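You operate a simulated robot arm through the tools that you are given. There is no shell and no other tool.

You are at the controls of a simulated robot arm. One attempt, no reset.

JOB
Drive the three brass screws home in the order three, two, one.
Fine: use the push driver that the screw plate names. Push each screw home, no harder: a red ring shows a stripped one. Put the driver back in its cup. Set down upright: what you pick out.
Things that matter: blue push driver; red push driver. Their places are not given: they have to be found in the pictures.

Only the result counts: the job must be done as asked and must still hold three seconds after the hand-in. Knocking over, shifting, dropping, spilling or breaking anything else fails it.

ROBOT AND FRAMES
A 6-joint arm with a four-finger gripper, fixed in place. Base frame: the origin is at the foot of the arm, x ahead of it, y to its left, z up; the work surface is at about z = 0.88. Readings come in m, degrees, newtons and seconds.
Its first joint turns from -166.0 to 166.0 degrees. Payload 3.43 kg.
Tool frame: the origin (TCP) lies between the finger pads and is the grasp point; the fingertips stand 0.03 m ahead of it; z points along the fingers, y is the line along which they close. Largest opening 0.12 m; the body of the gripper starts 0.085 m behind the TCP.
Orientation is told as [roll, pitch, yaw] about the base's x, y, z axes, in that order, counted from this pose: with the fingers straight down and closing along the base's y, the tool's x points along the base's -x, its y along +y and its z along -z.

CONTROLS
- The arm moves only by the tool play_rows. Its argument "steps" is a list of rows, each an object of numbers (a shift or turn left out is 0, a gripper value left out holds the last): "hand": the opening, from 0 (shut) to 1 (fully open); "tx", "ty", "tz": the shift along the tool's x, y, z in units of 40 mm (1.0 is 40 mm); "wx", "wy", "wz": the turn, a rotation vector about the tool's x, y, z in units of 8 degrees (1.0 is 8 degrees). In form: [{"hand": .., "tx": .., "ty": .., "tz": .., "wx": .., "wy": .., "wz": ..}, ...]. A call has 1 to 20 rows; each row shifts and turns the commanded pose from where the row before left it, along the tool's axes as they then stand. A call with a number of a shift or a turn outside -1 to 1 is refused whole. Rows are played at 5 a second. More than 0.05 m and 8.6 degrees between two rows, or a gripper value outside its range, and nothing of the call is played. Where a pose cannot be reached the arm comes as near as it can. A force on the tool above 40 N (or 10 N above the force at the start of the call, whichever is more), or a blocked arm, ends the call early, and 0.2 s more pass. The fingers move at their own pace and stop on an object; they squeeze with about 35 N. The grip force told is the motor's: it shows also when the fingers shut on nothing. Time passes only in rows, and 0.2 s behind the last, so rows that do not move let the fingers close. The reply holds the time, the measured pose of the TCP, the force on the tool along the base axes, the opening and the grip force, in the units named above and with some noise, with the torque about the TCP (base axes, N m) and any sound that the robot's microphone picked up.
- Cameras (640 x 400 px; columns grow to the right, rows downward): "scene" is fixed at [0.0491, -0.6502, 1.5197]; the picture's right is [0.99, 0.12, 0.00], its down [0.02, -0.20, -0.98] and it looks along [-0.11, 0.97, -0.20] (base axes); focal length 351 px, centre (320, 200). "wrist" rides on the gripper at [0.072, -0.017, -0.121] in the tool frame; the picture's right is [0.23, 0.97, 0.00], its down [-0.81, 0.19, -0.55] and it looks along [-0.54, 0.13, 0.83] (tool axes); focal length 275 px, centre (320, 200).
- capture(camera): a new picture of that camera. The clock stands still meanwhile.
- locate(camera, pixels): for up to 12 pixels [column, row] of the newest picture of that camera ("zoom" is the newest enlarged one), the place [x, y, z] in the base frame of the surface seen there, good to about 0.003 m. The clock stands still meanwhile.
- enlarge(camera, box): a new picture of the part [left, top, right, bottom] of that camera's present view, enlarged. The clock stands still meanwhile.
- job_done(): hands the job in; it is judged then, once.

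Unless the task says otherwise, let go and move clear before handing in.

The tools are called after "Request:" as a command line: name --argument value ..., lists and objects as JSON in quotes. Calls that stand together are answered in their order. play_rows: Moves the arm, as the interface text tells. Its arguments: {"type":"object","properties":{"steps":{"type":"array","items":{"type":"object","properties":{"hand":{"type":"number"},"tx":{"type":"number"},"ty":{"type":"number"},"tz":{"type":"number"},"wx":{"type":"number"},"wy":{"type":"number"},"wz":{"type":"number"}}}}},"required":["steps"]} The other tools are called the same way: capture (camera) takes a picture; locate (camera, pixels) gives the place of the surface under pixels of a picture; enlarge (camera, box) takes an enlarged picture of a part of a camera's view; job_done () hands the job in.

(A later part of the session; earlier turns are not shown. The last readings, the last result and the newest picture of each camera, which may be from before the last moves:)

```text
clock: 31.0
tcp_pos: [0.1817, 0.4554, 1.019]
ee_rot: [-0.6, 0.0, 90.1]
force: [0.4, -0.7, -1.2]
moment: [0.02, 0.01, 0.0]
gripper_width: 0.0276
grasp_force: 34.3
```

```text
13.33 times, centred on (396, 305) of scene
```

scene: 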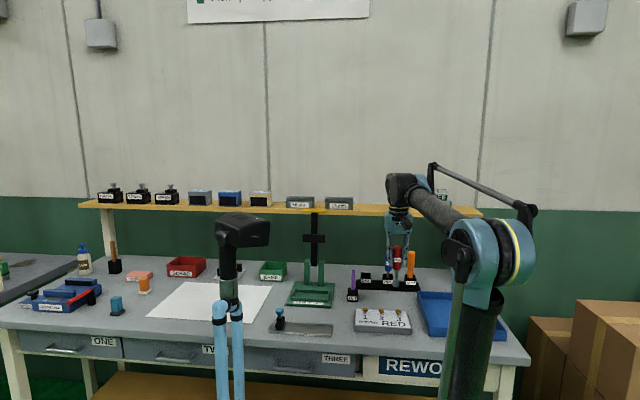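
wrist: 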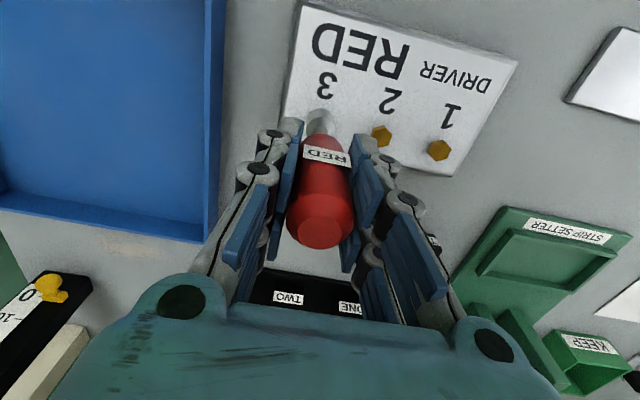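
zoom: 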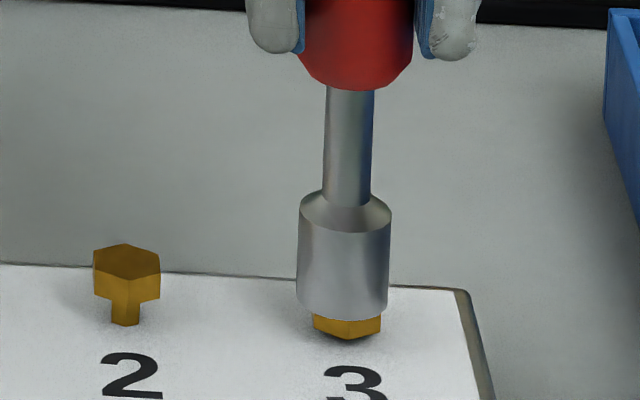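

Almost unchanged (rim at row 318, head bottom about 339) and no force. I'll continue gently.

Request:
play_rows --steps '[{"tz": 0.01}, {}]'

Request:
play_rows --steps '[{"tz": 0.01}, {}]'

Request:
enlarge --camera "scene" --box '[384, 298, 412, 316]'

```text
clock: 31.6
tcp_pos: [0.1824, 0.455, 1.0173]
ee_rot: [-0.6, 0.0, 90.2]
force: [0.8, -0.7, -0.6]
moment: [-0.03, -0.02, 0.0]
gripper_width: 0.0281
grasp_force: 34.7
```

```text
clock: 32.2
tcp_pos: [0.1827, 0.4545, 1.017]
ee_rot: [-0.5, -0.1, 90.0]
force: [0.0, -0.4, -0.6]
moment: [0.02, -0.02, 0.0]
gripper_width: 0.0277
grasp_force: 34.9
```

```text
16.00 times, centred on (398, 307) of scene
```

zoom: 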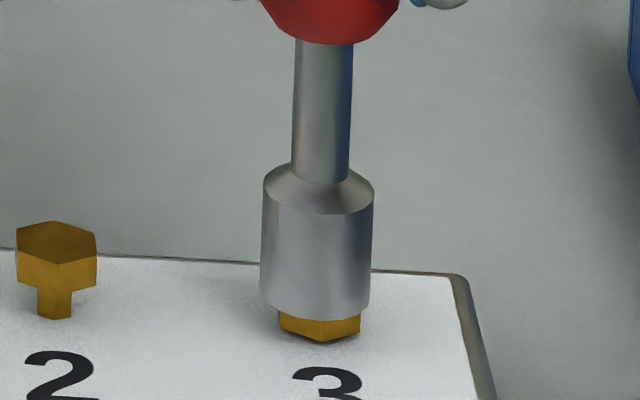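

The head bottom has reached about scene row 315.9, roughly 7 mm down from its start at 313.7, which is nearly the plate surface. Fz is still about -0.6 N, so I'll continue with 0.4 mm steps and watch for the force to rise.

Request:
play_rows --steps '[{"tz": 0.01}, {}]'

Request:
play_rows --steps '[{"tz": 0.01}, {}]'

Request:
enlarge --camera "scene" --box '[384, 298, 412, 316]'

```text
clock: 32.8
tcp_pos: [0.182, 0.4556, 1.0173]
ee_rot: [-0.6, 0.0, 90.1]
force: [-0.5, -0.5, -1.1]
moment: [-0.01, -0.02, 0.03]
gripper_width: 0.0279
grasp_force: 35.3
```

```text
clock: 33.4
tcp_pos: [0.1837, 0.456, 1.0189]
ee_rot: [-0.6, 0.0, 90.2]
force: [0.1, 0.0, -1.4]
moment: [0.0, -0.01, 0.05]
gripper_width: 0.0277
grasp_force: 34.9
```

```text
16.00 times, centred on (398, 307) of scene
```

zoom: 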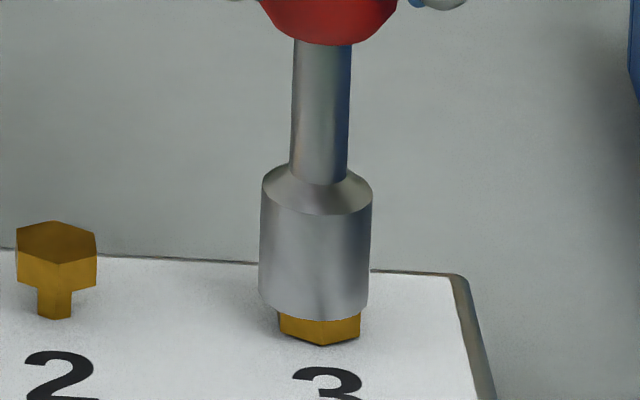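

Rim and head moved only slightly (head bottom at row 345 in the 16x view) and there is no force rise. I'll continue in 0.5 mm steps.

Request:
play_rows --steps '[{"tz": 0.0125}, {}]'

Request:
play_rows --steps '[{"tz": 0.0125}, {}]'

Request:
enlarge --camera "scene" --box '[384, 298, 412, 316]'

```text
clock: 34.0
tcp_pos: [0.1832, 0.4557, 1.0169]
ee_rot: [-0.6, 0.0, 90.2]
force: [-0.6, 0.5, 0.1]
moment: [0.05, -0.01, 0.0]
gripper_width: 0.0278
grasp_force: 34.8
```

```text
clock: 34.6
tcp_pos: [0.1827, 0.456, 1.0158]
ee_rot: [-0.6, 0.0, 90.1]
force: [1.5, 1.3, 5.7]
moment: [0.08, -0.08, 0.03]
gripper_width: 0.0278
grasp_force: 34.9
```

```text
16.00 times, centred on (398, 307) of scene
```

zoom: 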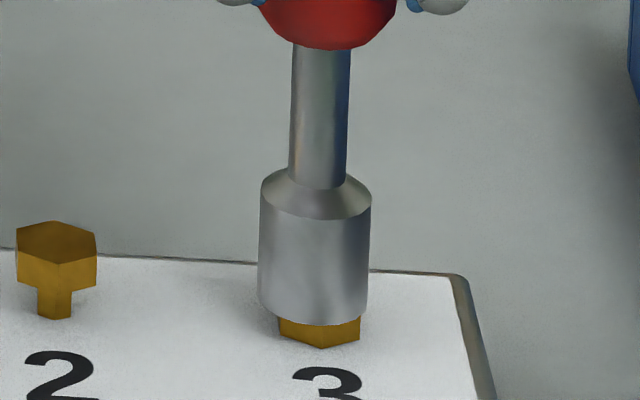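

Force has appeared (Fz +5.7 N, about 6.5 N above the free reading), just as the head bottom (row 347) reaches the computed plate surface row (346). One very small step more will tell a firm stop from friction.

Request:
play_rows --steps '[{"tz": 0.004}, {}]'

```text
clock: 35.2
tcp_pos: [0.1832, 0.4555, 1.0172]
ee_rot: [-0.6, 0.0, 90.0]
force: [-0.8, -0.2, 2.0]
moment: [0.06, 0.04, 0.05]
gripper_width: 0.0276
grasp_force: 34.7
```

Fz eased to +2.0 N, so it may have been screw friction yielding. I'll take another 0.2 mm step and look.

Request:
play_rows --steps '[{"tz": 0.005}, {}]'

Request:
play_rows --steps '[{"tz": 0.005}, {}]'

Request:
enlarge --camera "scene" --box '[384, 298, 412, 316]'

```text
clock: 35.8
tcp_pos: [0.1827, 0.4549, 1.016]
ee_rot: [-0.6, 0.0, 90.1]
force: [-0.8, -3.1, 5.7]
moment: [-0.29, 0.11, -0.05]
gripper_width: 0.0277
grasp_force: 35.8
```

```text
clock: 36.4
tcp_pos: [0.1825, 0.4552, 1.0157]
ee_rot: [-0.6, -0.1, 90.1]
force: [-0.2, 2.4, 6.3]
moment: [0.27, 0.08, -0.04]
gripper_width: 0.0278
grasp_force: 34.9
```

```text
16.00 times, centred on (398, 307) of scene
```

zoom: 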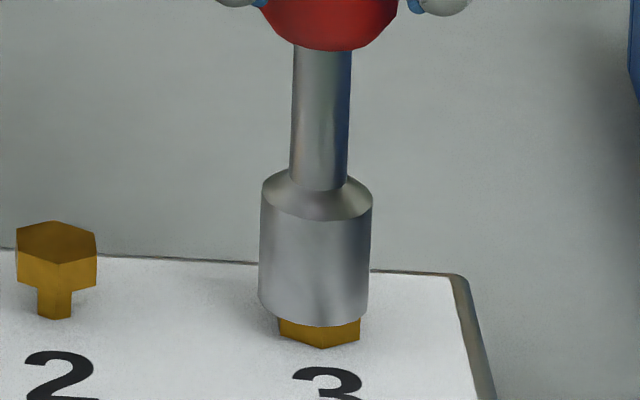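

Fz is about 6 N and the head bottom stays at row 347, so the screw has probably stopped on the plate. I'll take one more 0.2 mm step to confirm that the force climbs.

Request:
play_rows --steps '[{"tz": 0.005}, {}, {}]'

```text
clock: 37.2
tcp_pos: [0.1824, 0.4555, 1.0169]
ee_rot: [-0.6, 0.0, 90.2]
force: [-0.8, 2.4, 10.9]
moment: [0.32, 0.08, 0.0]
gripper_width: 0.0276
grasp_force: 35.3
```

The force climbs steeply (10.9 N after 0.2 mm), so the head is seated. I'll lift the driver off and look at screw three for height and any red ring.

Request:
play_rows --steps '[{"tz": -0.05}, {"tz": -0.1}, {"tz": -0.25}, {"tz": -0.3}, {}]'

Request:
enlarge --camera "scene" --box '[372, 292, 420, 322]'

Request:
enlarge --camera "wrist" --box '[290, 60, 450, 160]'

```text
clock: 38.4
tcp_pos: [0.1834, 0.4548, 1.0439]
ee_rot: [-0.7, 0.0, 90.0]
force: [-0.6, 0.4, -1.6]
moment: [-0.02, -0.06, -0.01]
gripper_width: 0.0275
grasp_force: 34.7
```

```text
13.33 times, centred on (396, 307) of scene
```

zoom: 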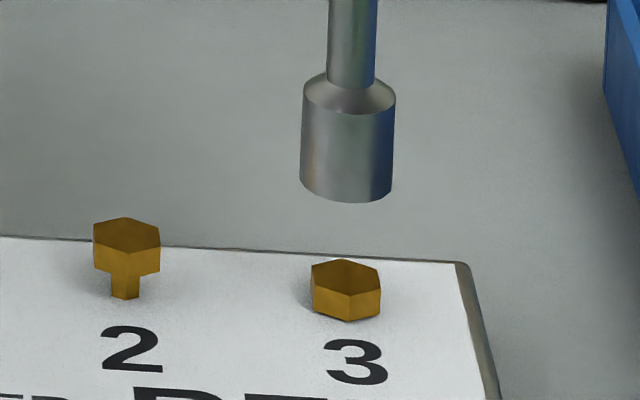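

```text
4.00 times, centred on (370, 110) of wrist
```

zoom: 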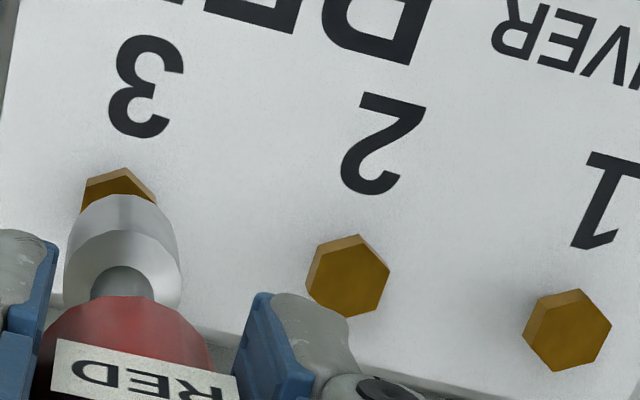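

Screw three sits flush on the plate with no red ring. I'll shift one pitch (54.6 mm in -x) over screw two and check the alignment.

Request:
play_rows --steps '[{"ty": 0.45}, {"ty": 0.5}, {"ty": 0.415}, {}, {}]'

Request:
enlarge --camera "scene" --box '[345, 280, 409, 320]'

Request:
enlarge --camera "wrist" --box '[250, 60, 410, 160]'

```text
clock: 39.6
tcp_pos: [0.129, 0.4542, 1.0434]
ee_rot: [-0.6, 0.0, 90.1]
force: [0.5, 0.7, -0.5]
moment: [-0.02, 0.0, -0.01]
gripper_width: 0.0277
grasp_force: 34.3
```

```text
10.00 times, centred on (377, 300) of scene
```

zoom: 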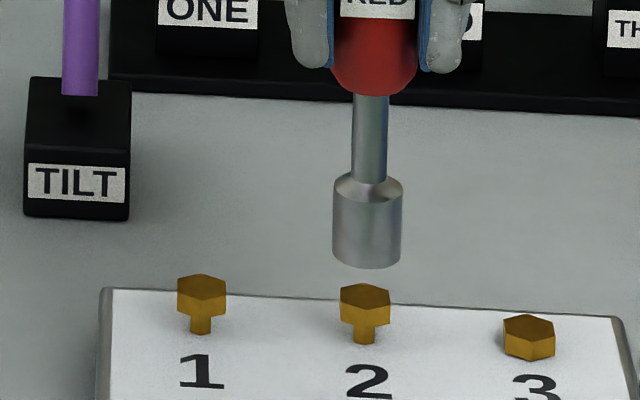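

```text
4.00 times, centred on (330, 110) of wrist
```

zoom: 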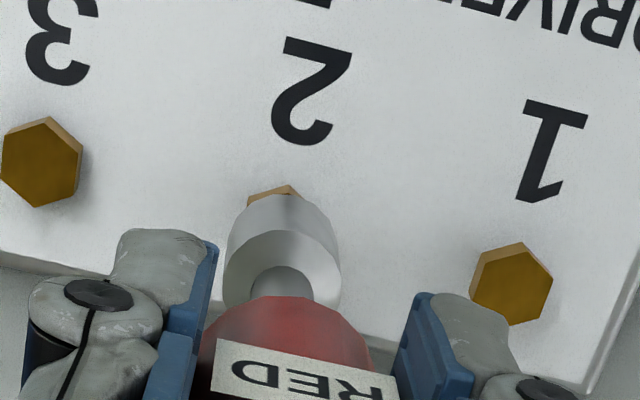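

Aligned: the socket centre (367) is over screw two's head (365), and the wrist view puts the head centre at (321,117), on the tool axis. I'll lower in 1 mm rows.

Request:
play_rows --steps '[{"tz": 0.05}, {"tz": 0.05}, {"tz": 0.05}, {"tz": 0.05}, {"tz": 0.05}, {"tz": 0.05}, {"tz": 0.025}, {"tz": 0.025}, {}]'

Request:
enlarge --camera "scene" --box '[355, 290, 403, 320]'

```text
clock: 41.6
tcp_pos: [0.1272, 0.4567, 1.029]
ee_rot: [-0.7, -0.1, 90.1]
force: [-1.1, -0.8, -0.6]
moment: [-0.03, 0.01, -0.02]
gripper_width: 0.0274
grasp_force: 34.4
```

```text
13.33 times, centred on (379, 305) of scene
```

zoom: 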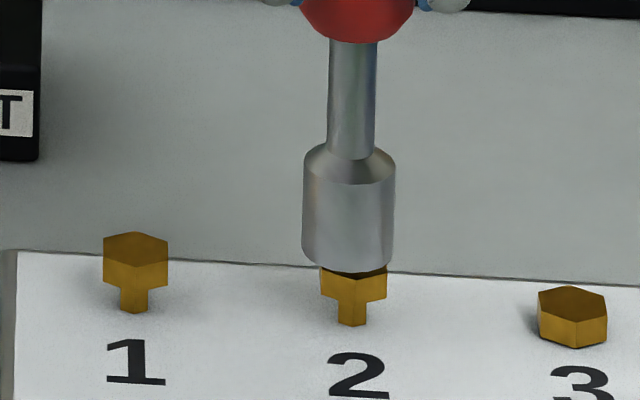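

The rim is at the head of screw two with 14 mm of descent left to match screw three. I'll go 9 mm more at 1 mm per row.

Request:
play_rows --steps '[{"tz": 0.025}, {"tz": 0.025}, {"tz": 0.025}, {"tz": 0.025}, {"tz": 0.025}, {"tz": 0.025}, {"tz": 0.025}, {"tz": 0.025}, {"tz": 0.025}, {}]'

Request:
enlarge --camera "scene" --box '[355, 290, 403, 320]'

```text
clock: 43.8
tcp_pos: [0.1254, 0.4556, 1.0193]
ee_rot: [-0.6, 0.0, 90.1]
force: [-0.3, 0.2, -1.0]
moment: [0.01, -0.03, 0.03]
gripper_width: 0.0277
grasp_force: 34.9
```

```text
13.33 times, centred on (379, 305) of scene
```

zoom: 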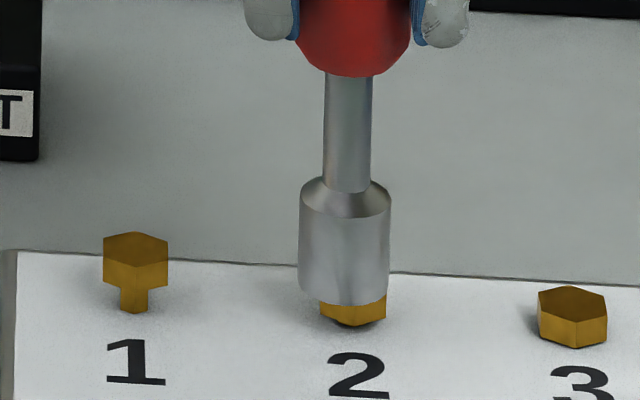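

Screw two is moving with no force; its head bottom is at row 327 with a few mm left. The socket sits about 1.5–2 mm to the -x side of the head (345 against 353), so I'll recentre slightly and continue in 0.5 mm steps.

Request:
play_rows --steps '[{"ty": -0.035}, {"tz": 0.0125}, {"tz": 0.0125}, {"tz": 0.0125}, {"tz": 0.0125}, {}]'

Request:
play_rows --steps '[{"tz": 0.0125}, {"tz": 0.0125}, {}]'

Request:
enlarge --camera "scene" --box '[355, 290, 403, 320]'

```text
clock: 45.2
tcp_pos: [0.1294, 0.4539, 1.0172]
ee_rot: [-0.7, 0.0, 90.1]
force: [0.7, -0.9, -1.3]
moment: [0.02, 0.02, 0.01]
gripper_width: 0.0276
grasp_force: 34.9
```

```text
clock: 46.0
tcp_pos: [0.1284, 0.4555, 1.0161]
ee_rot: [-0.6, 0.0, 90.2]
force: [-0.6, -2.0, 6.3]
moment: [-0.24, 0.04, -0.02]
gripper_width: 0.0279
grasp_force: 35.5
```

```text
13.33 times, centred on (379, 305) of scene
```

zoom: 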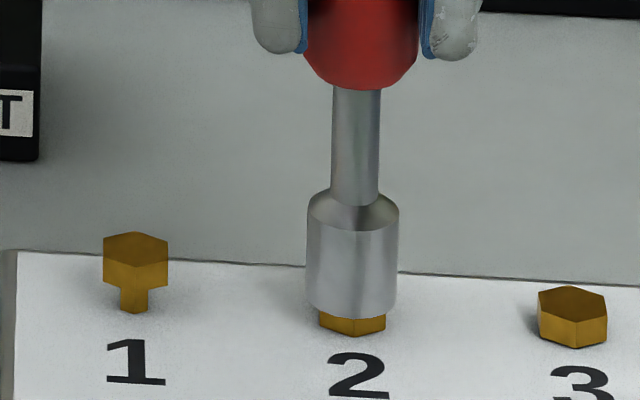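

Force came on (6.3 N) with the head bottom at row 336, which matches screw three's seated height (347 minus its 13 px offset). I'll press on very finely to confirm the stop, as before.

Request:
play_rows --steps '[{"tz": 0.004}, {}, {}]'

Request:
play_rows --steps '[{"tz": 0.004}, {}, {}]'

```text
clock: 46.8
tcp_pos: [0.1287, 0.4543, 1.0152]
ee_rot: [-0.5, -0.1, 90.1]
force: [0.0, 4.1, 12.4]
moment: [0.48, 0.09, 0.0]
gripper_width: 0.0275
grasp_force: 34.9
```

```text
clock: 47.6
tcp_pos: [0.1295, 0.4534, 1.0162]
ee_rot: [-0.6, 0.1, 90.1]
force: [-2.7, -1.1, 9.6]
moment: [-0.17, 0.21, 0.01]
gripper_width: 0.0276
grasp_force: 34.9
```

The force reads 12.4 then 9.6 N with no further travel, so screw two has stopped. I'll lift off and look.

Request:
play_rows --steps '[{"tz": -0.05}, {"tz": -0.1}, {"tz": -0.25}, {"tz": -0.3}, {}, {}]'

Request:
enlarge --camera "scene" --box '[355, 292, 403, 322]'

Request:
enlarge --camera "wrist" --box '[250, 60, 410, 160]'

```text
clock: 49.0
tcp_pos: [0.1297, 0.4549, 1.0451]
ee_rot: [-0.7, -0.1, 90.1]
force: [0.2, 0.2, -1.0]
moment: [0.0, 0.0, -0.03]
gripper_width: 0.0277
grasp_force: 35.1
```

```text
13.33 times, centred on (379, 307) of scene
```

zoom: 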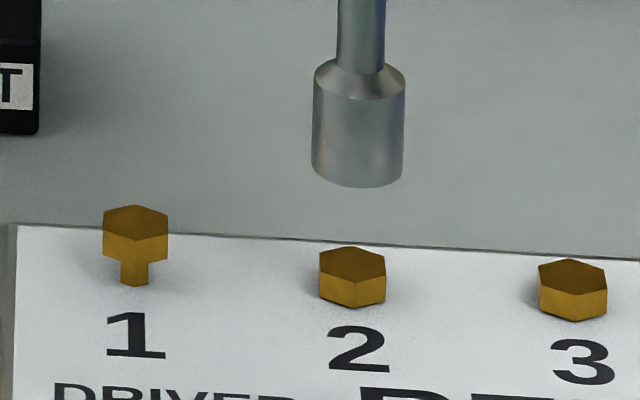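

```text
4.00 times, centred on (330, 110) of wrist
```

zoom: 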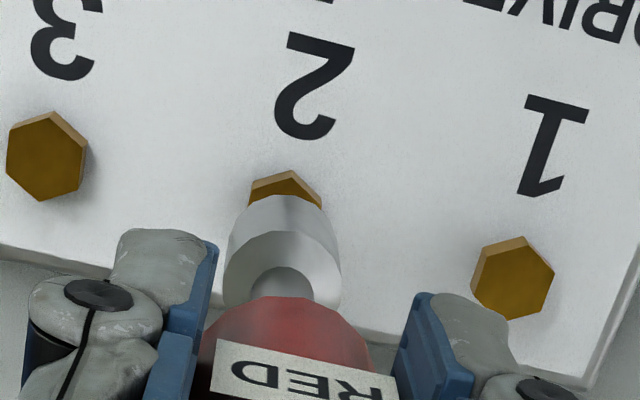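

Screw two is seated like screw three, with no red ring. Now I'll shift about 55.6 mm in -x over screw one and check.

Request:
play_rows --steps '[{"ty": 0.45}, {"ty": 0.5}, {"ty": 0.44}, {}, {}]'

Request:
enlarge --camera "scene" --box '[340, 284, 398, 320]'

Request:
enlarge --camera "wrist" --box '[220, 60, 380, 160]'

```text
clock: 50.2
tcp_pos: [0.0739, 0.4577, 1.043]
ee_rot: [-0.5, -0.1, 90.1]
force: [-1.5, 0.1, -0.8]
moment: [0.0, -0.01, 0.02]
gripper_width: 0.0279
grasp_force: 35.0
```

```text
11.03 times, centred on (369, 302) of scene
```

zoom: 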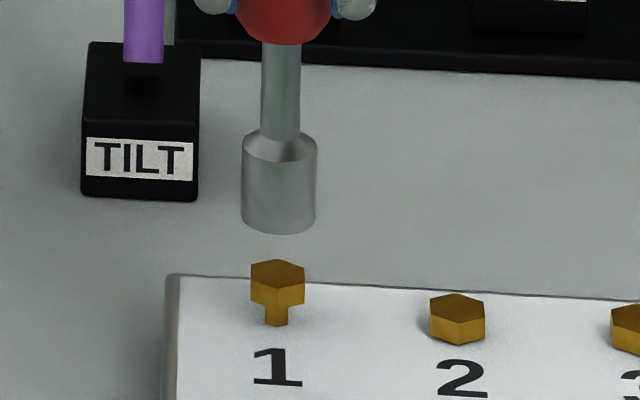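

```text
4.00 times, centred on (300, 110) of wrist
```

zoom: 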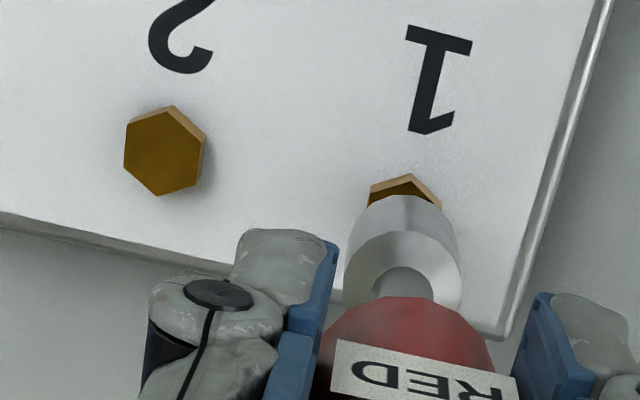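

x is aligned (socket 279.5, head 278), but in the wrist view the head of screw one shows about 2.5 mm too far toward -y of the tip (TCP y reads 0.4577). I'll shift 2.5 mm in -y and recheck.

Request:
play_rows --steps '[{"tx": 0.06}, {}, {}]'

Request:
enlarge --camera "wrist" --box '[220, 60, 380, 160]'

Request:
enlarge --camera "scene" --box '[340, 284, 398, 320]'

```text
clock: 51.0
tcp_pos: [0.074, 0.4535, 1.0433]
ee_rot: [-0.6, 0.1, 90.0]
force: [0.1, 0.8, -1.4]
moment: [0.0, 0.01, -0.04]
gripper_width: 0.0278
grasp_force: 34.5
```

```text
4.00 times, centred on (300, 110) of wrist
```

zoom: 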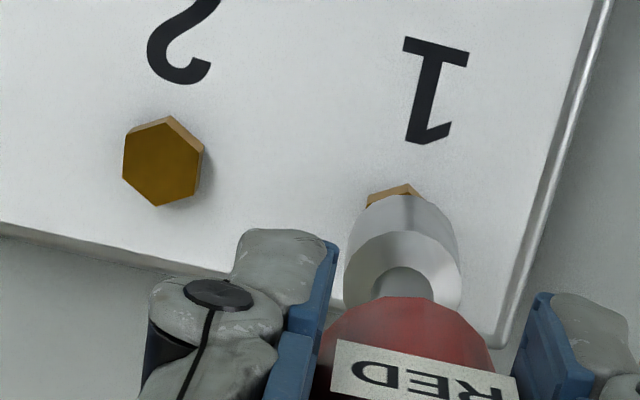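

```text
11.03 times, centred on (369, 302) of scene
```

zoom: 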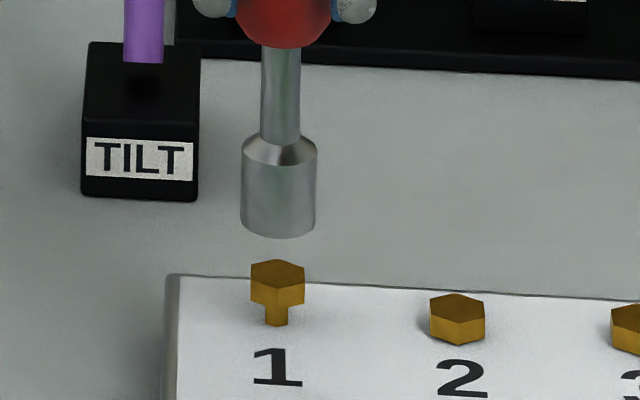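

Aligned now: the head vertex at row 184 matches the good screw-two alignment. I'll lower 20 mm at 1–2 mm per row.

Request:
play_rows --steps '[{"tz": 0.05}, {"tz": 0.05}, {"tz": 0.05}, {"tz": 0.05}, {"tz": 0.05}, {"tz": 0.05}, {"tz": 0.025}, {"tz": 0.025}, {"tz": 0.025}, {"tz": 0.025}, {"tz": 0.025}, {"tz": 0.025}, {"tz": 0.025}, {"tz": 0.025}, {}]'

Request:
enlarge --camera "scene" --box '[342, 290, 390, 320]'

```text
clock: 54.2
tcp_pos: [0.0743, 0.4523, 1.0227]
ee_rot: [-0.7, -0.1, 90.2]
force: [0.7, -0.5, -1.0]
moment: [-0.01, 0.01, 0.04]
gripper_width: 0.0275
grasp_force: 34.8
```

```text
13.33 times, centred on (366, 305) of scene
```

zoom: 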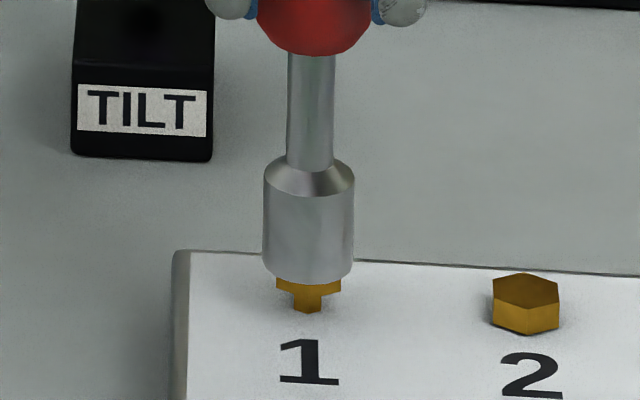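

Well centred (309 against 308); the head bottom is at row 295 and should finish near 322. I'll continue 3 mm, then go finer.

Request:
play_rows --steps '[{"tz": 0.025}, {"tz": 0.025}, {"tz": 0.025}, {}]'

Request:
play_rows --steps '[{"tz": 0.0125}, {"tz": 0.0125}, {}]'

Request:
enlarge --camera "scene" --box '[342, 290, 390, 320]'

```text
clock: 55.2
tcp_pos: [0.0733, 0.4539, 1.0204]
ee_rot: [-0.6, -0.1, 90.1]
force: [-0.1, -1.0, -0.4]
moment: [-0.02, 0.02, 0.0]
gripper_width: 0.0277
grasp_force: 34.9
```

```text
clock: 56.0
tcp_pos: [0.0739, 0.4519, 1.0192]
ee_rot: [-0.5, 0.0, 90.2]
force: [-0.1, -0.2, -1.1]
moment: [-0.03, 0.0, -0.03]
gripper_width: 0.0279
grasp_force: 35.2
```

```text
13.33 times, centred on (366, 305) of scene
```

zoom: 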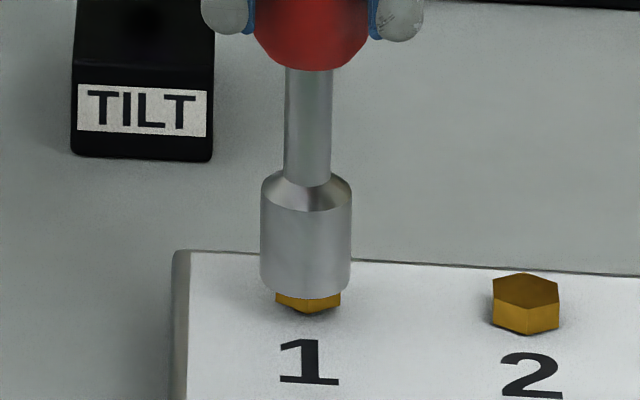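

Head bottom at about row 313, roughly 2 mm left. I'll go on in 0.5 mm steps, reading the force each time.

Request:
play_rows --steps '[{"tz": 0.0125}, {"tz": 0.0125}, {}]'

Request:
play_rows --steps '[{"tz": 0.0125}, {}]'

Request:
play_rows --steps '[{"tz": 0.008}, {}]'

Request:
enlarge --camera "scene" --box '[342, 290, 390, 320]'

```text
clock: 56.8
tcp_pos: [0.0722, 0.453, 1.0196]
ee_rot: [-0.6, 0.0, 90.1]
force: [-0.6, 0.0, -0.9]
moment: [-0.04, 0.02, -0.04]
gripper_width: 0.0279
grasp_force: 35.1
```

```text
clock: 57.4
tcp_pos: [0.072, 0.4531, 1.0185]
ee_rot: [-0.6, 0.0, 90.0]
force: [0.7, 0.7, -1.9]
moment: [-0.01, 0.02, -0.01]
gripper_width: 0.0277
grasp_force: 35.6
```

```text
clock: 58.0
tcp_pos: [0.0736, 0.4533, 1.0172]
ee_rot: [-0.6, 0.0, 90.1]
force: [-0.5, -0.4, -0.3]
moment: [0.02, 0.02, 0.02]
gripper_width: 0.0277
grasp_force: 35.3
```

```text
13.33 times, centred on (366, 305) of scene
```

zoom: 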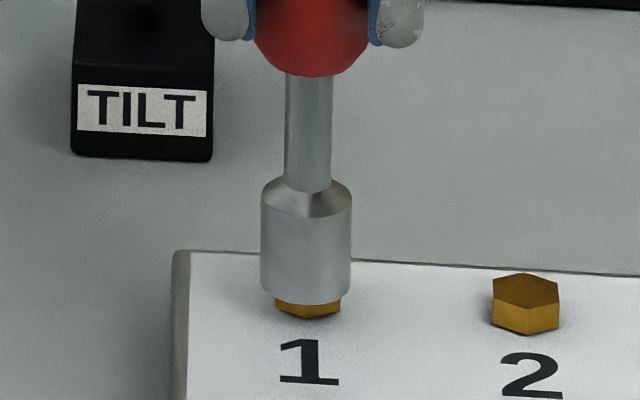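

Head bottom now at about row 318 with no force yet. I'll continue in small steps.

Request:
play_rows --steps '[{"tz": 0.01}, {}]'

Request:
play_rows --steps '[{"tz": 0.008}, {}]'

Request:
play_rows --steps '[{"tz": 0.008}, {}]'

```text
clock: 58.6
tcp_pos: [0.0738, 0.4531, 1.0181]
ee_rot: [-0.6, 0.0, 90.1]
force: [0.3, 0.6, -0.9]
moment: [0.0, -0.02, -0.01]
gripper_width: 0.0279
grasp_force: 35.1
```

```text
clock: 59.2
tcp_pos: [0.0735, 0.4521, 1.0189]
ee_rot: [-0.5, 0.0, 90.1]
force: [-0.1, -0.1, -1.3]
moment: [-0.01, 0.01, 0.01]
gripper_width: 0.0277
grasp_force: 34.6
```

```text
clock: 59.8
tcp_pos: [0.0725, 0.4525, 1.017]
ee_rot: [-0.6, 0.0, 90.1]
force: [-0.1, 0.7, 0.1]
moment: [0.0, 0.01, -0.01]
gripper_width: 0.0276
grasp_force: 35.2
```

Request:
play_rows --steps '[{"tz": 0.008}, {}]'

Request:
play_rows --steps '[{"tz": 0.008}, {}]'

Request:
enlarge --camera "scene" --box '[342, 290, 390, 320]'

```text
clock: 60.4
tcp_pos: [0.0726, 0.4532, 1.016]
ee_rot: [-0.6, 0.1, 90.1]
force: [-2.2, -0.4, 3.9]
moment: [-0.09, 0.19, 0.02]
gripper_width: 0.0274
grasp_force: 34.5
```

```text
clock: 61.0
tcp_pos: [0.0743, 0.453, 1.0162]
ee_rot: [-0.7, -0.1, 90.1]
force: [-0.2, 2.0, 5.0]
moment: [0.2, 0.11, 0.02]
gripper_width: 0.0278
grasp_force: 34.6
```

```text
13.33 times, centred on (366, 305) of scene
```

zoom: 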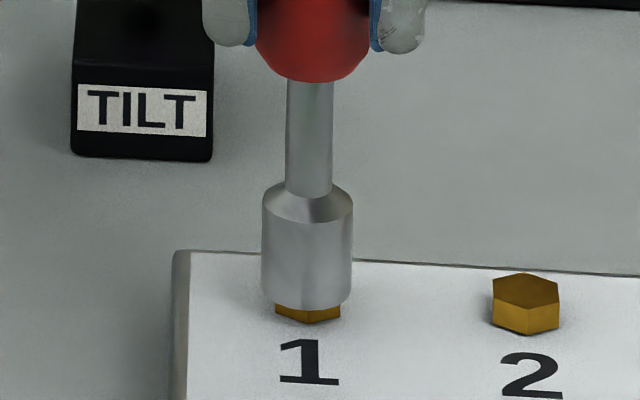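

Force is on (5.0 N) with the head bottom at row 322, the expected seated row. I'll confirm the stop with tiny steps, as for the others.

Request:
play_rows --steps '[{"tz": 0.005}, {}, {}]'

Request:
play_rows --steps '[{"tz": 0.004}, {}, {}]'

```text
clock: 61.8
tcp_pos: [0.0744, 0.4527, 1.0159]
ee_rot: [-0.7, 0.0, 90.2]
force: [1.0, 0.1, 8.0]
moment: [0.18, -0.09, -0.02]
gripper_width: 0.0276
grasp_force: 35.5
```

```text
clock: 62.6
tcp_pos: [0.0737, 0.453, 1.0155]
ee_rot: [-0.7, 0.0, 90.0]
force: [2.0, -1.4, 10.6]
moment: [-0.1, -0.19, 0.02]
gripper_width: 0.0275
grasp_force: 35.1
```

The force climbs to 10.6 N on the stop, just as with the other two. I'll lift off and inspect all three screws.

Request:
play_rows --steps '[{"tz": -0.05}, {"tz": -0.1}, {"tz": -0.25}, {"tz": -0.5}, {"tz": -0.8}, {"tz": -0.5}, {}, {}]'

Request:
enlarge --camera "scene" --box '[350, 294, 414, 334]'

Request:
capture --camera "wrist"

Request:
capture --camera "scene"

```text
clock: 64.4
tcp_pos: [0.0721, 0.4525, 1.1039]
ee_rot: [-0.6, 0.0, 90.1]
force: [0.9, -0.3, -1.6]
moment: [-0.02, 0.01, -0.03]
gripper_width: 0.0276
grasp_force: 35.7
```

```text
10.00 times, centred on (382, 314) of scene
```

zoom: 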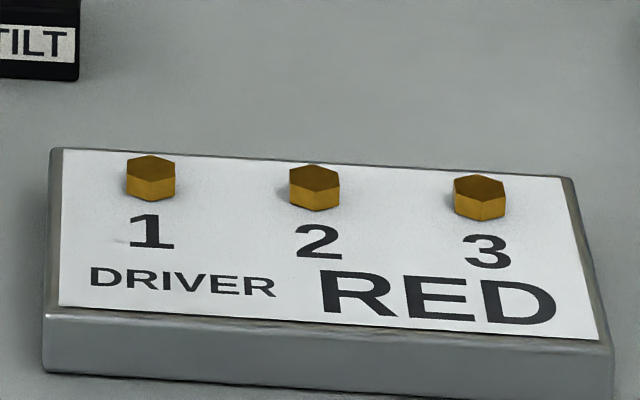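

```text
taken
```

wrist: 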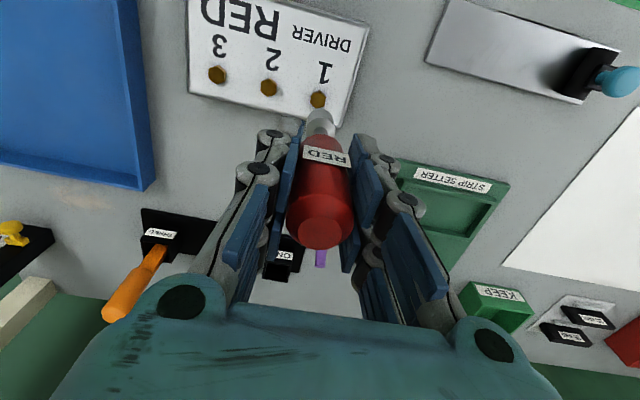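

```text
taken
```

scene: 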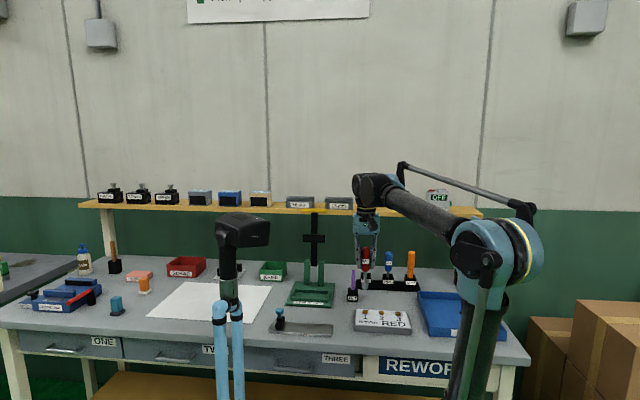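

All three heads look seated with no red rings. I'll zoom in harder on each to be sure that none is left proud of the plate.

Request:
enlarge --camera "scene" --box '[357, 306, 373, 322]'

Request:
enlarge --camera "scene" --box '[373, 307, 389, 323]'

Request:
enlarge --camera "scene" --box '[390, 308, 406, 324]'

Request:
enlarge --camera "wrist" --box '[190, 40, 350, 140]'

```text
16.00 times, centred on (365, 314) of scene
```

zoom: 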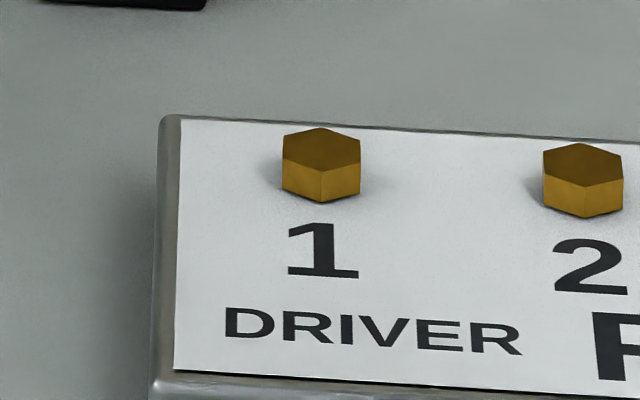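

```text
16.00 times, centred on (381, 315) of scene
```

zoom: 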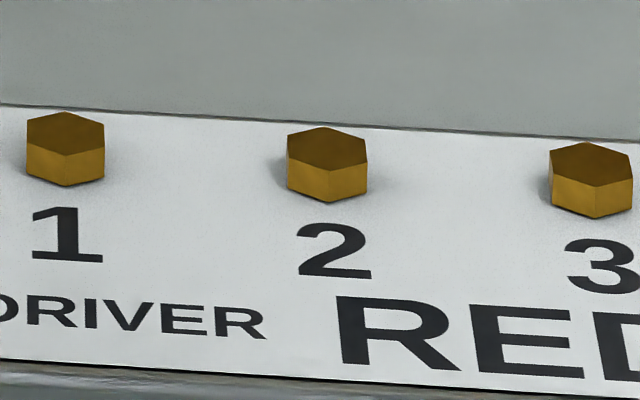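

```text
16.00 times, centred on (398, 316) of scene
```

zoom: 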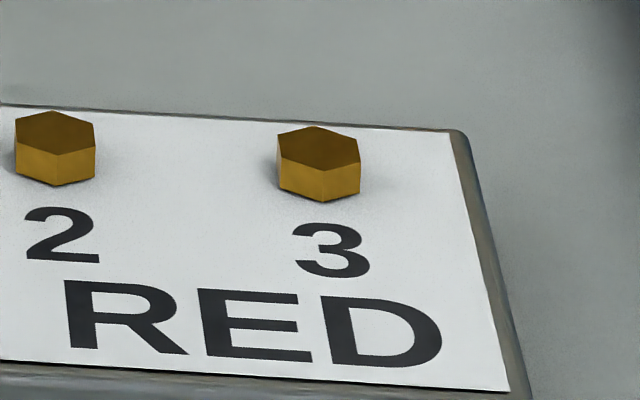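

```text
4.00 times, centred on (270, 90) of wrist
```

zoom: 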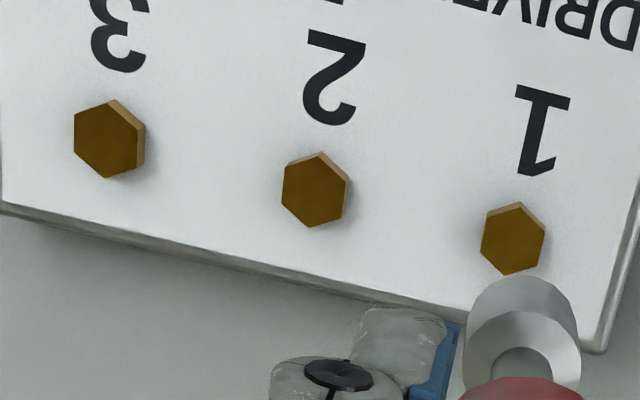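

All three heads sit at equal height (bottom to numeral gap 20–21 px each) right on the plate, and none has a red ring. The handle still looks the same in the grip, so I'll carry the driver back over cup ONE at safe height.

Request:
play_rows --steps '[{"tx": -0.4}, {"tx": -0.8}, {"tx": -0.8}, {"tx": -0.8, "ty": -0.1}, {"tx": -0.8, "ty": -0.1}, {"tx": -0.8}, {"tx": -0.8}, {"tx": -0.8}, {"tx": -0.5}, {"tx": -0.2}, {}, {}, {}]'

Request:
capture --camera "wrist"

Request:
enlarge --camera "scene" --box '[340, 220, 404, 300]'

```text
clock: 67.2
tcp_pos: [0.0792, 0.7186, 1.1029]
ee_rot: [-0.6, 0.0, 90.1]
force: [0.2, 0.5, -2.0]
moment: [-0.01, 0.01, -0.01]
gripper_width: 0.0276
grasp_force: 34.9
```

```text
taken
```

wrist: 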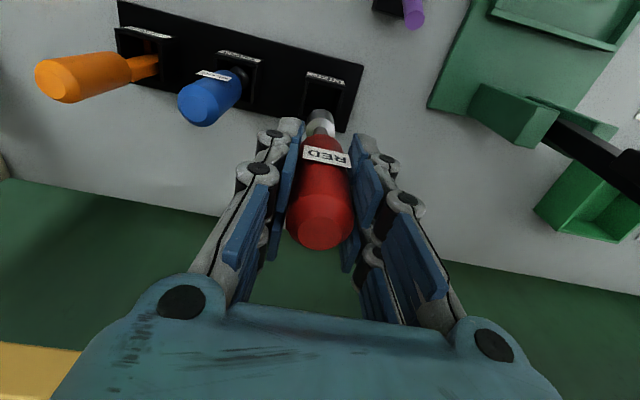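

```text
5.00 times, centred on (372, 260) of scene
```

zoom: 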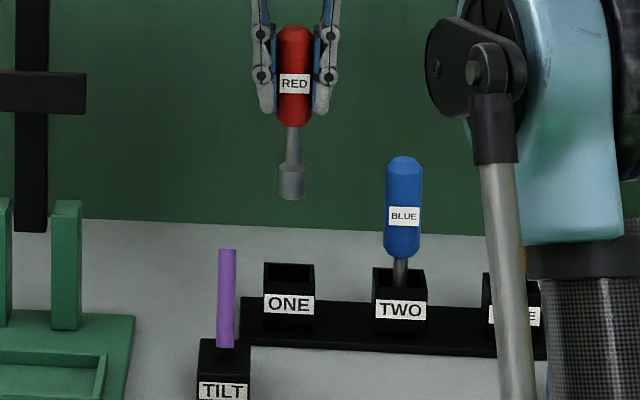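

Scene view: the tip (291,190) lines up with cup ONE (289,265), allowing for the lean of verticals. I'll check the depth direction in the wrist view before lowering.

Request:
enlarge --camera "wrist" --box '[260, 50, 380, 130]'

Request:
locate --camera "zoom" --pixels '[[250, 135], [455, 160], [340, 135], [350, 190], [320, 270], [325, 230], [240, 270], [445, 240]]'

Request:
enlarge --camera "scene" --box '[350, 250, 382, 290]'

Request:
locate --camera "zoom" --pixels '[[320, 200], [250, 240], [320, 240], [320, 300]]'

```text
5.00 times, centred on (320, 90) of wrist
```

zoom: 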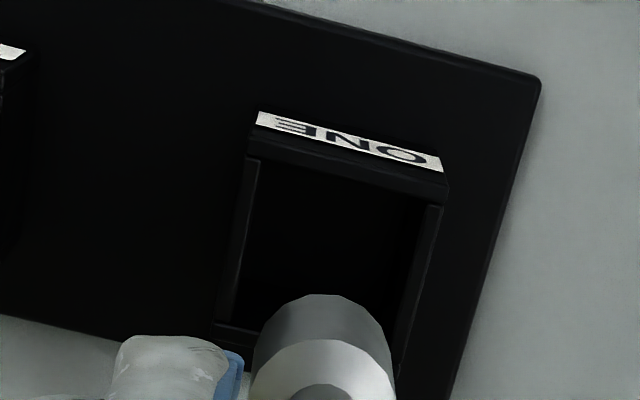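

```text
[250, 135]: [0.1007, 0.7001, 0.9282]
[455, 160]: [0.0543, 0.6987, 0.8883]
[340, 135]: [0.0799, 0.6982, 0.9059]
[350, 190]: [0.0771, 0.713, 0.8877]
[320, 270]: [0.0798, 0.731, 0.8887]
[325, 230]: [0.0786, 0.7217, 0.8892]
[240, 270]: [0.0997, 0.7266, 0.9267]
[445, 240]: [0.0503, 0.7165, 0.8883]
```

```text
10.00 times, centred on (366, 270) of scene
```

zoom: 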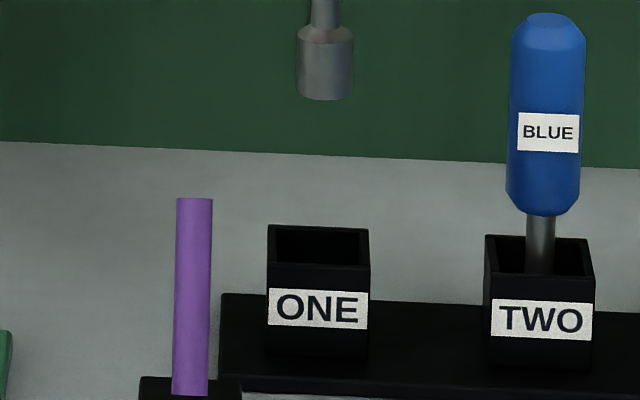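

```text
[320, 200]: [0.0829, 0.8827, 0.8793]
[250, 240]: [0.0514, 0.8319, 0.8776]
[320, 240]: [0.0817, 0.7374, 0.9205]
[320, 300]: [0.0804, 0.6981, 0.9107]
```

The cup's inside spans y≈0.702–0.737 centred near 0.7195, with x centre about 0.080. I'll trim 1 mm in -x and 1.5 mm in +y, lower to just above the rim, and check.

Request:
play_rows --steps '[{"tx": -0.04, "ty": 0.02}, {"tz": 0.3}, {"tz": 0.4}, {"tz": 0.4}, {"tz": 0.15}, {}, {}]'

Request:
enlarge --camera "scene" --box '[350, 250, 382, 290]'

Request:
enlarge --camera "wrist" --box '[260, 60, 380, 140]'

```text
clock: 68.8
tcp_pos: [0.0811, 0.7206, 1.0533]
ee_rot: [-0.5, 0.0, 90.1]
force: [-0.3, 0.1, -1.2]
moment: [-0.01, 0.01, 0.0]
gripper_width: 0.0276
grasp_force: 35.3
```

```text
10.00 times, centred on (366, 270) of scene
```

zoom: 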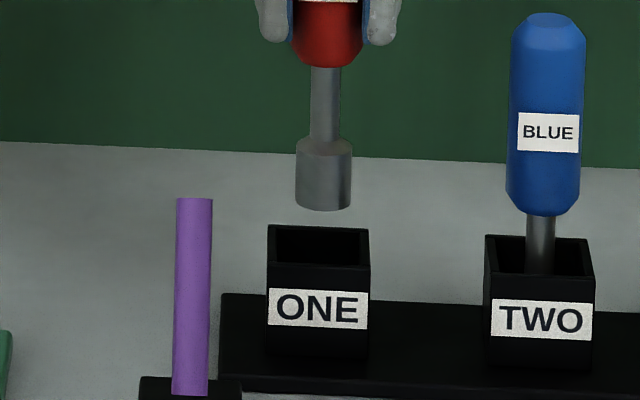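

```text
5.00 times, centred on (320, 100) of wrist
```

zoom: 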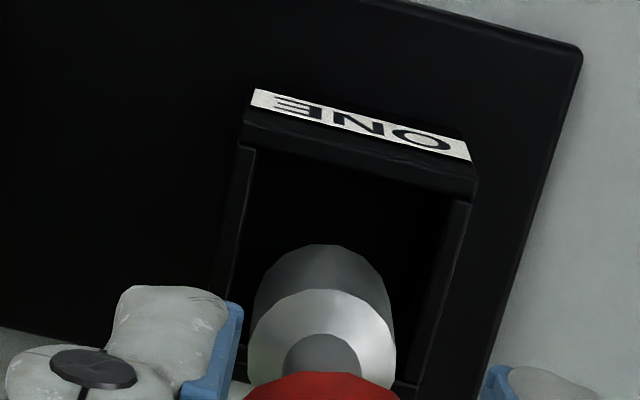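

The tip is about 1 mm to the +x side of the cup centre and fine in y (TCP y 0.7206, as at pickup). I'll trim 0.8 mm and lower into the cup slowly.

Request:
play_rows --steps '[{"ty": 0.02}, {"tz": 0.1}, {"tz": 0.1}, {"tz": 0.1}, {"tz": 0.1}, {"tz": 0.1}, {"tz": 0.1}, {"tz": 0.1}, {}]'

Request:
enlarge --camera "scene" --box '[350, 240, 382, 280]'

Request:
enlarge --camera "wrist" --box '[260, 60, 380, 140]'

```text
clock: 70.8
tcp_pos: [0.0813, 0.7248, 1.0237]
ee_rot: [-0.7, 0.0, 90.1]
force: [0.0, -0.1, -1.1]
moment: [-0.04, -0.02, -0.03]
gripper_width: 0.0276
grasp_force: 35.1
```

```text
10.00 times, centred on (366, 260) of scene
```

zoom: 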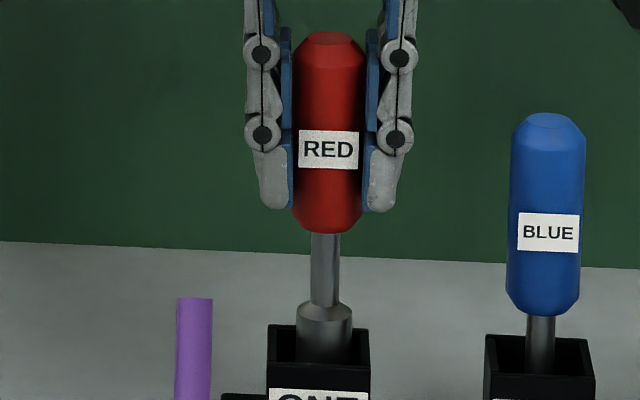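

```text
5.00 times, centred on (320, 100) of wrist
```

zoom: 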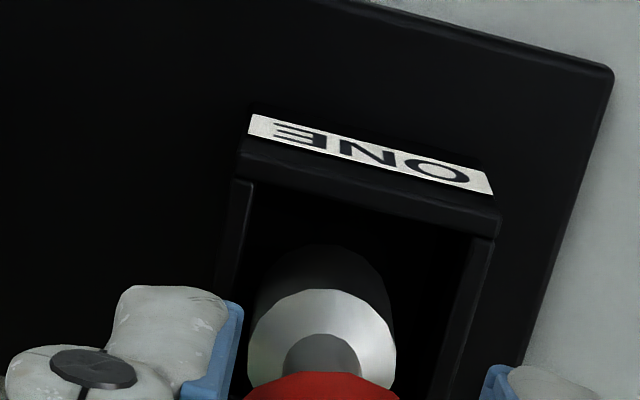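

The tip is inside cup ONE, centred in x (324 against 319), but the TCP y reads 0.7248, so it has drifted about 3 mm in +y. I'll correct in y and re-read.

Request:
play_rows --steps '[{}, {}]'

Request:
play_rows --steps '[{}, {}]'

```text
clock: 71.4
tcp_pos: [0.0811, 0.7234, 1.0238]
ee_rot: [-0.7, 0.0, 90.1]
force: [-0.5, 0.0, -0.5]
moment: [0.03, 0.0, 0.01]
gripper_width: 0.0275
grasp_force: 35.4
```

```text
clock: 72.0
tcp_pos: [0.0813, 0.7243, 1.0245]
ee_rot: [-0.7, 0.0, 90.0]
force: [0.6, -0.4, -1.0]
moment: [-0.01, 0.0, 0.01]
gripper_width: 0.0275
grasp_force: 35.0
```

Averaged y≈0.7242 and x≈0.0812, against about 0.721 and 0.0795 at pickup. I'll shift back to the pickup line and then lower further.

Request:
play_rows --steps '[{"tx": 0.04, "ty": 0.015}, {"tx": 0.04, "ty": 0.015}, {}]'

Request:
play_rows --steps '[{"tz": 0.1}, {"tz": 0.1}, {"tz": 0.1}, {"tz": 0.1}, {"tz": 0.1}, {}]'

Request:
enlarge --camera "scene" --box '[350, 245, 382, 285]'

Request:
enlarge --camera "wrist" --box '[260, 60, 380, 140]'

```text
clock: 72.8
tcp_pos: [0.0781, 0.7182, 1.0259]
ee_rot: [-0.6, 0.1, 90.0]
force: [-0.7, 0.2, -0.7]
moment: [0.01, 0.03, 0.0]
gripper_width: 0.0278
grasp_force: 35.0
```

```text
clock: 74.2
tcp_pos: [0.0785, 0.7202, 1.0048]
ee_rot: [-0.5, 0.1, 90.1]
force: [-0.4, 0.1, -1.1]
moment: [0.01, 0.02, -0.04]
gripper_width: 0.0274
grasp_force: 35.0
```

```text
10.00 times, centred on (366, 265) of scene
```

zoom: 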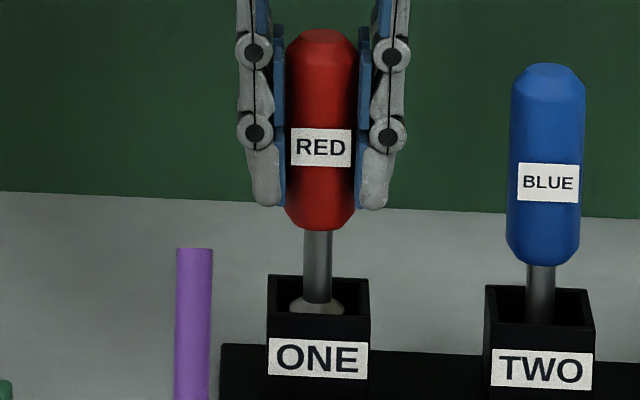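

```text
5.00 times, centred on (320, 100) of wrist
```

zoom: 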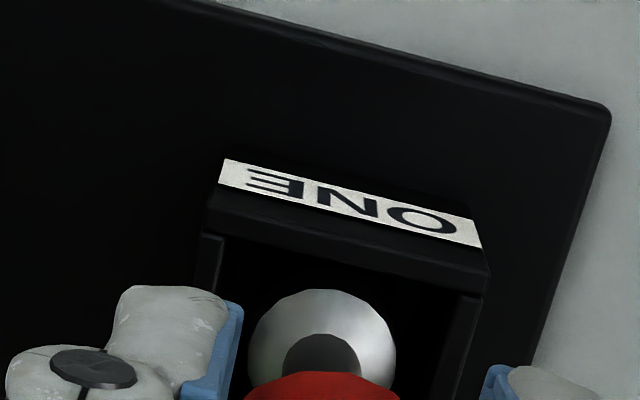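

Centred in the cup (shaft at 317, cup centre 318) at z=1.005. The floor contact should come near z≈0.996, so I'll lower in 1 mm steps.

Request:
play_rows --steps '[{"tz": 0.025}, {"tz": 0.025}, {"tz": 0.025}, {"tz": 0.025}, {"tz": 0.025}, {"tz": 0.025}, {}]'

Request:
play_rows --steps '[{"tz": 0.0125}, {}]'

Request:
play_rows --steps '[{"tz": 0.0125}, {}]'

```text
clock: 75.8
tcp_pos: [0.08, 0.7198, 0.9992]
ee_rot: [-0.7, 0.0, 90.2]
force: [0.2, -0.6, -0.6]
moment: [-0.04, 0.0, 0.02]
gripper_width: 0.0275
grasp_force: 35.1
```

```text
clock: 76.4
tcp_pos: [0.0801, 0.7201, 0.9976]
ee_rot: [-0.7, 0.0, 90.2]
force: [0.0, -0.8, -0.1]
moment: [-0.01, -0.02, 0.03]
gripper_width: 0.0274
grasp_force: 35.1
```

```text
clock: 77.0
tcp_pos: [0.0796, 0.718, 0.998]
ee_rot: [-0.6, 0.0, 90.1]
force: [-0.4, 0.1, -0.8]
moment: [-0.02, 0.04, 0.0]
gripper_width: 0.0275
grasp_force: 34.6
```

No contact yet at z≈0.998. I'll continue in 0.5 mm steps.

Request:
play_rows --steps '[{"tz": 0.0125}, {}]'

Request:
play_rows --steps '[{"tz": 0.0125}, {}]'

Request:
play_rows --steps '[{"tz": 0.0125}, {}]'

```text
clock: 77.6
tcp_pos: [0.0802, 0.7184, 0.9963]
ee_rot: [-0.6, 0.0, 90.1]
force: [-0.3, 1.2, -1.5]
moment: [0.01, 0.03, 0.02]
gripper_width: 0.0277
grasp_force: 35.1
```

```text
clock: 78.2
tcp_pos: [0.079, 0.7203, 0.9973]
ee_rot: [-0.6, 0.0, 90.2]
force: [-0.1, -0.2, -0.2]
moment: [-0.03, -0.03, 0.01]
gripper_width: 0.0278
grasp_force: 35.0
```

```text
clock: 78.8
tcp_pos: [0.079, 0.7201, 0.998]
ee_rot: [-0.6, 0.0, 90.1]
force: [0.5, 0.6, -0.5]
moment: [0.02, 0.01, 0.0]
gripper_width: 0.0275
grasp_force: 35.5
```

Still free at z≈0.997 (pickup was at 0.9955). I'll keep going slowly.

Request:
play_rows --steps '[{"tz": 0.0125}, {}]'

Request:
play_rows --steps '[{"tz": 0.0125}, {}]'

Request:
play_rows --steps '[{"tz": 0.0125}, {}]'

Request:
enlarge --camera "scene" --box '[350, 245, 382, 285]'

```text
clock: 79.4
tcp_pos: [0.079, 0.7191, 0.9969]
ee_rot: [-0.6, 0.0, 90.1]
force: [0.1, 0.5, -1.8]
moment: [0.02, 0.05, 0.01]
gripper_width: 0.0277
grasp_force: 35.0
```

```text
clock: 80.0
tcp_pos: [0.0801, 0.7189, 0.9958]
ee_rot: [-0.6, 0.0, 90.2]
force: [0.3, 0.2, -0.7]
moment: [0.01, -0.01, 0.02]
gripper_width: 0.0273
grasp_force: 35.0
```

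```text
clock: 80.6
tcp_pos: [0.079, 0.7185, 0.996]
ee_rot: [-0.5, 0.1, 90.0]
force: [-0.5, -0.2, 0.0]
moment: [0.0, -0.01, -0.01]
gripper_width: 0.0279
grasp_force: 34.8
```

```text
10.00 times, centred on (366, 265) of scene
```

zoom: 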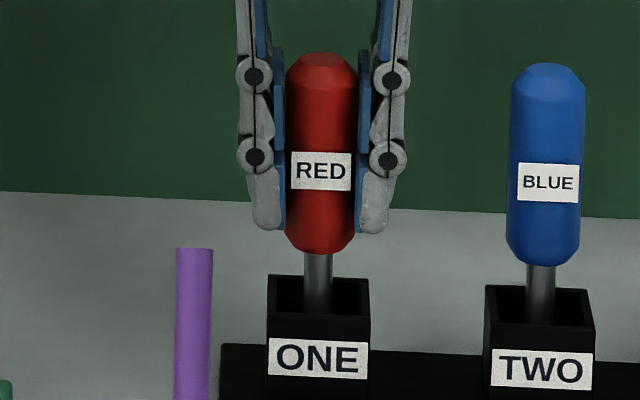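

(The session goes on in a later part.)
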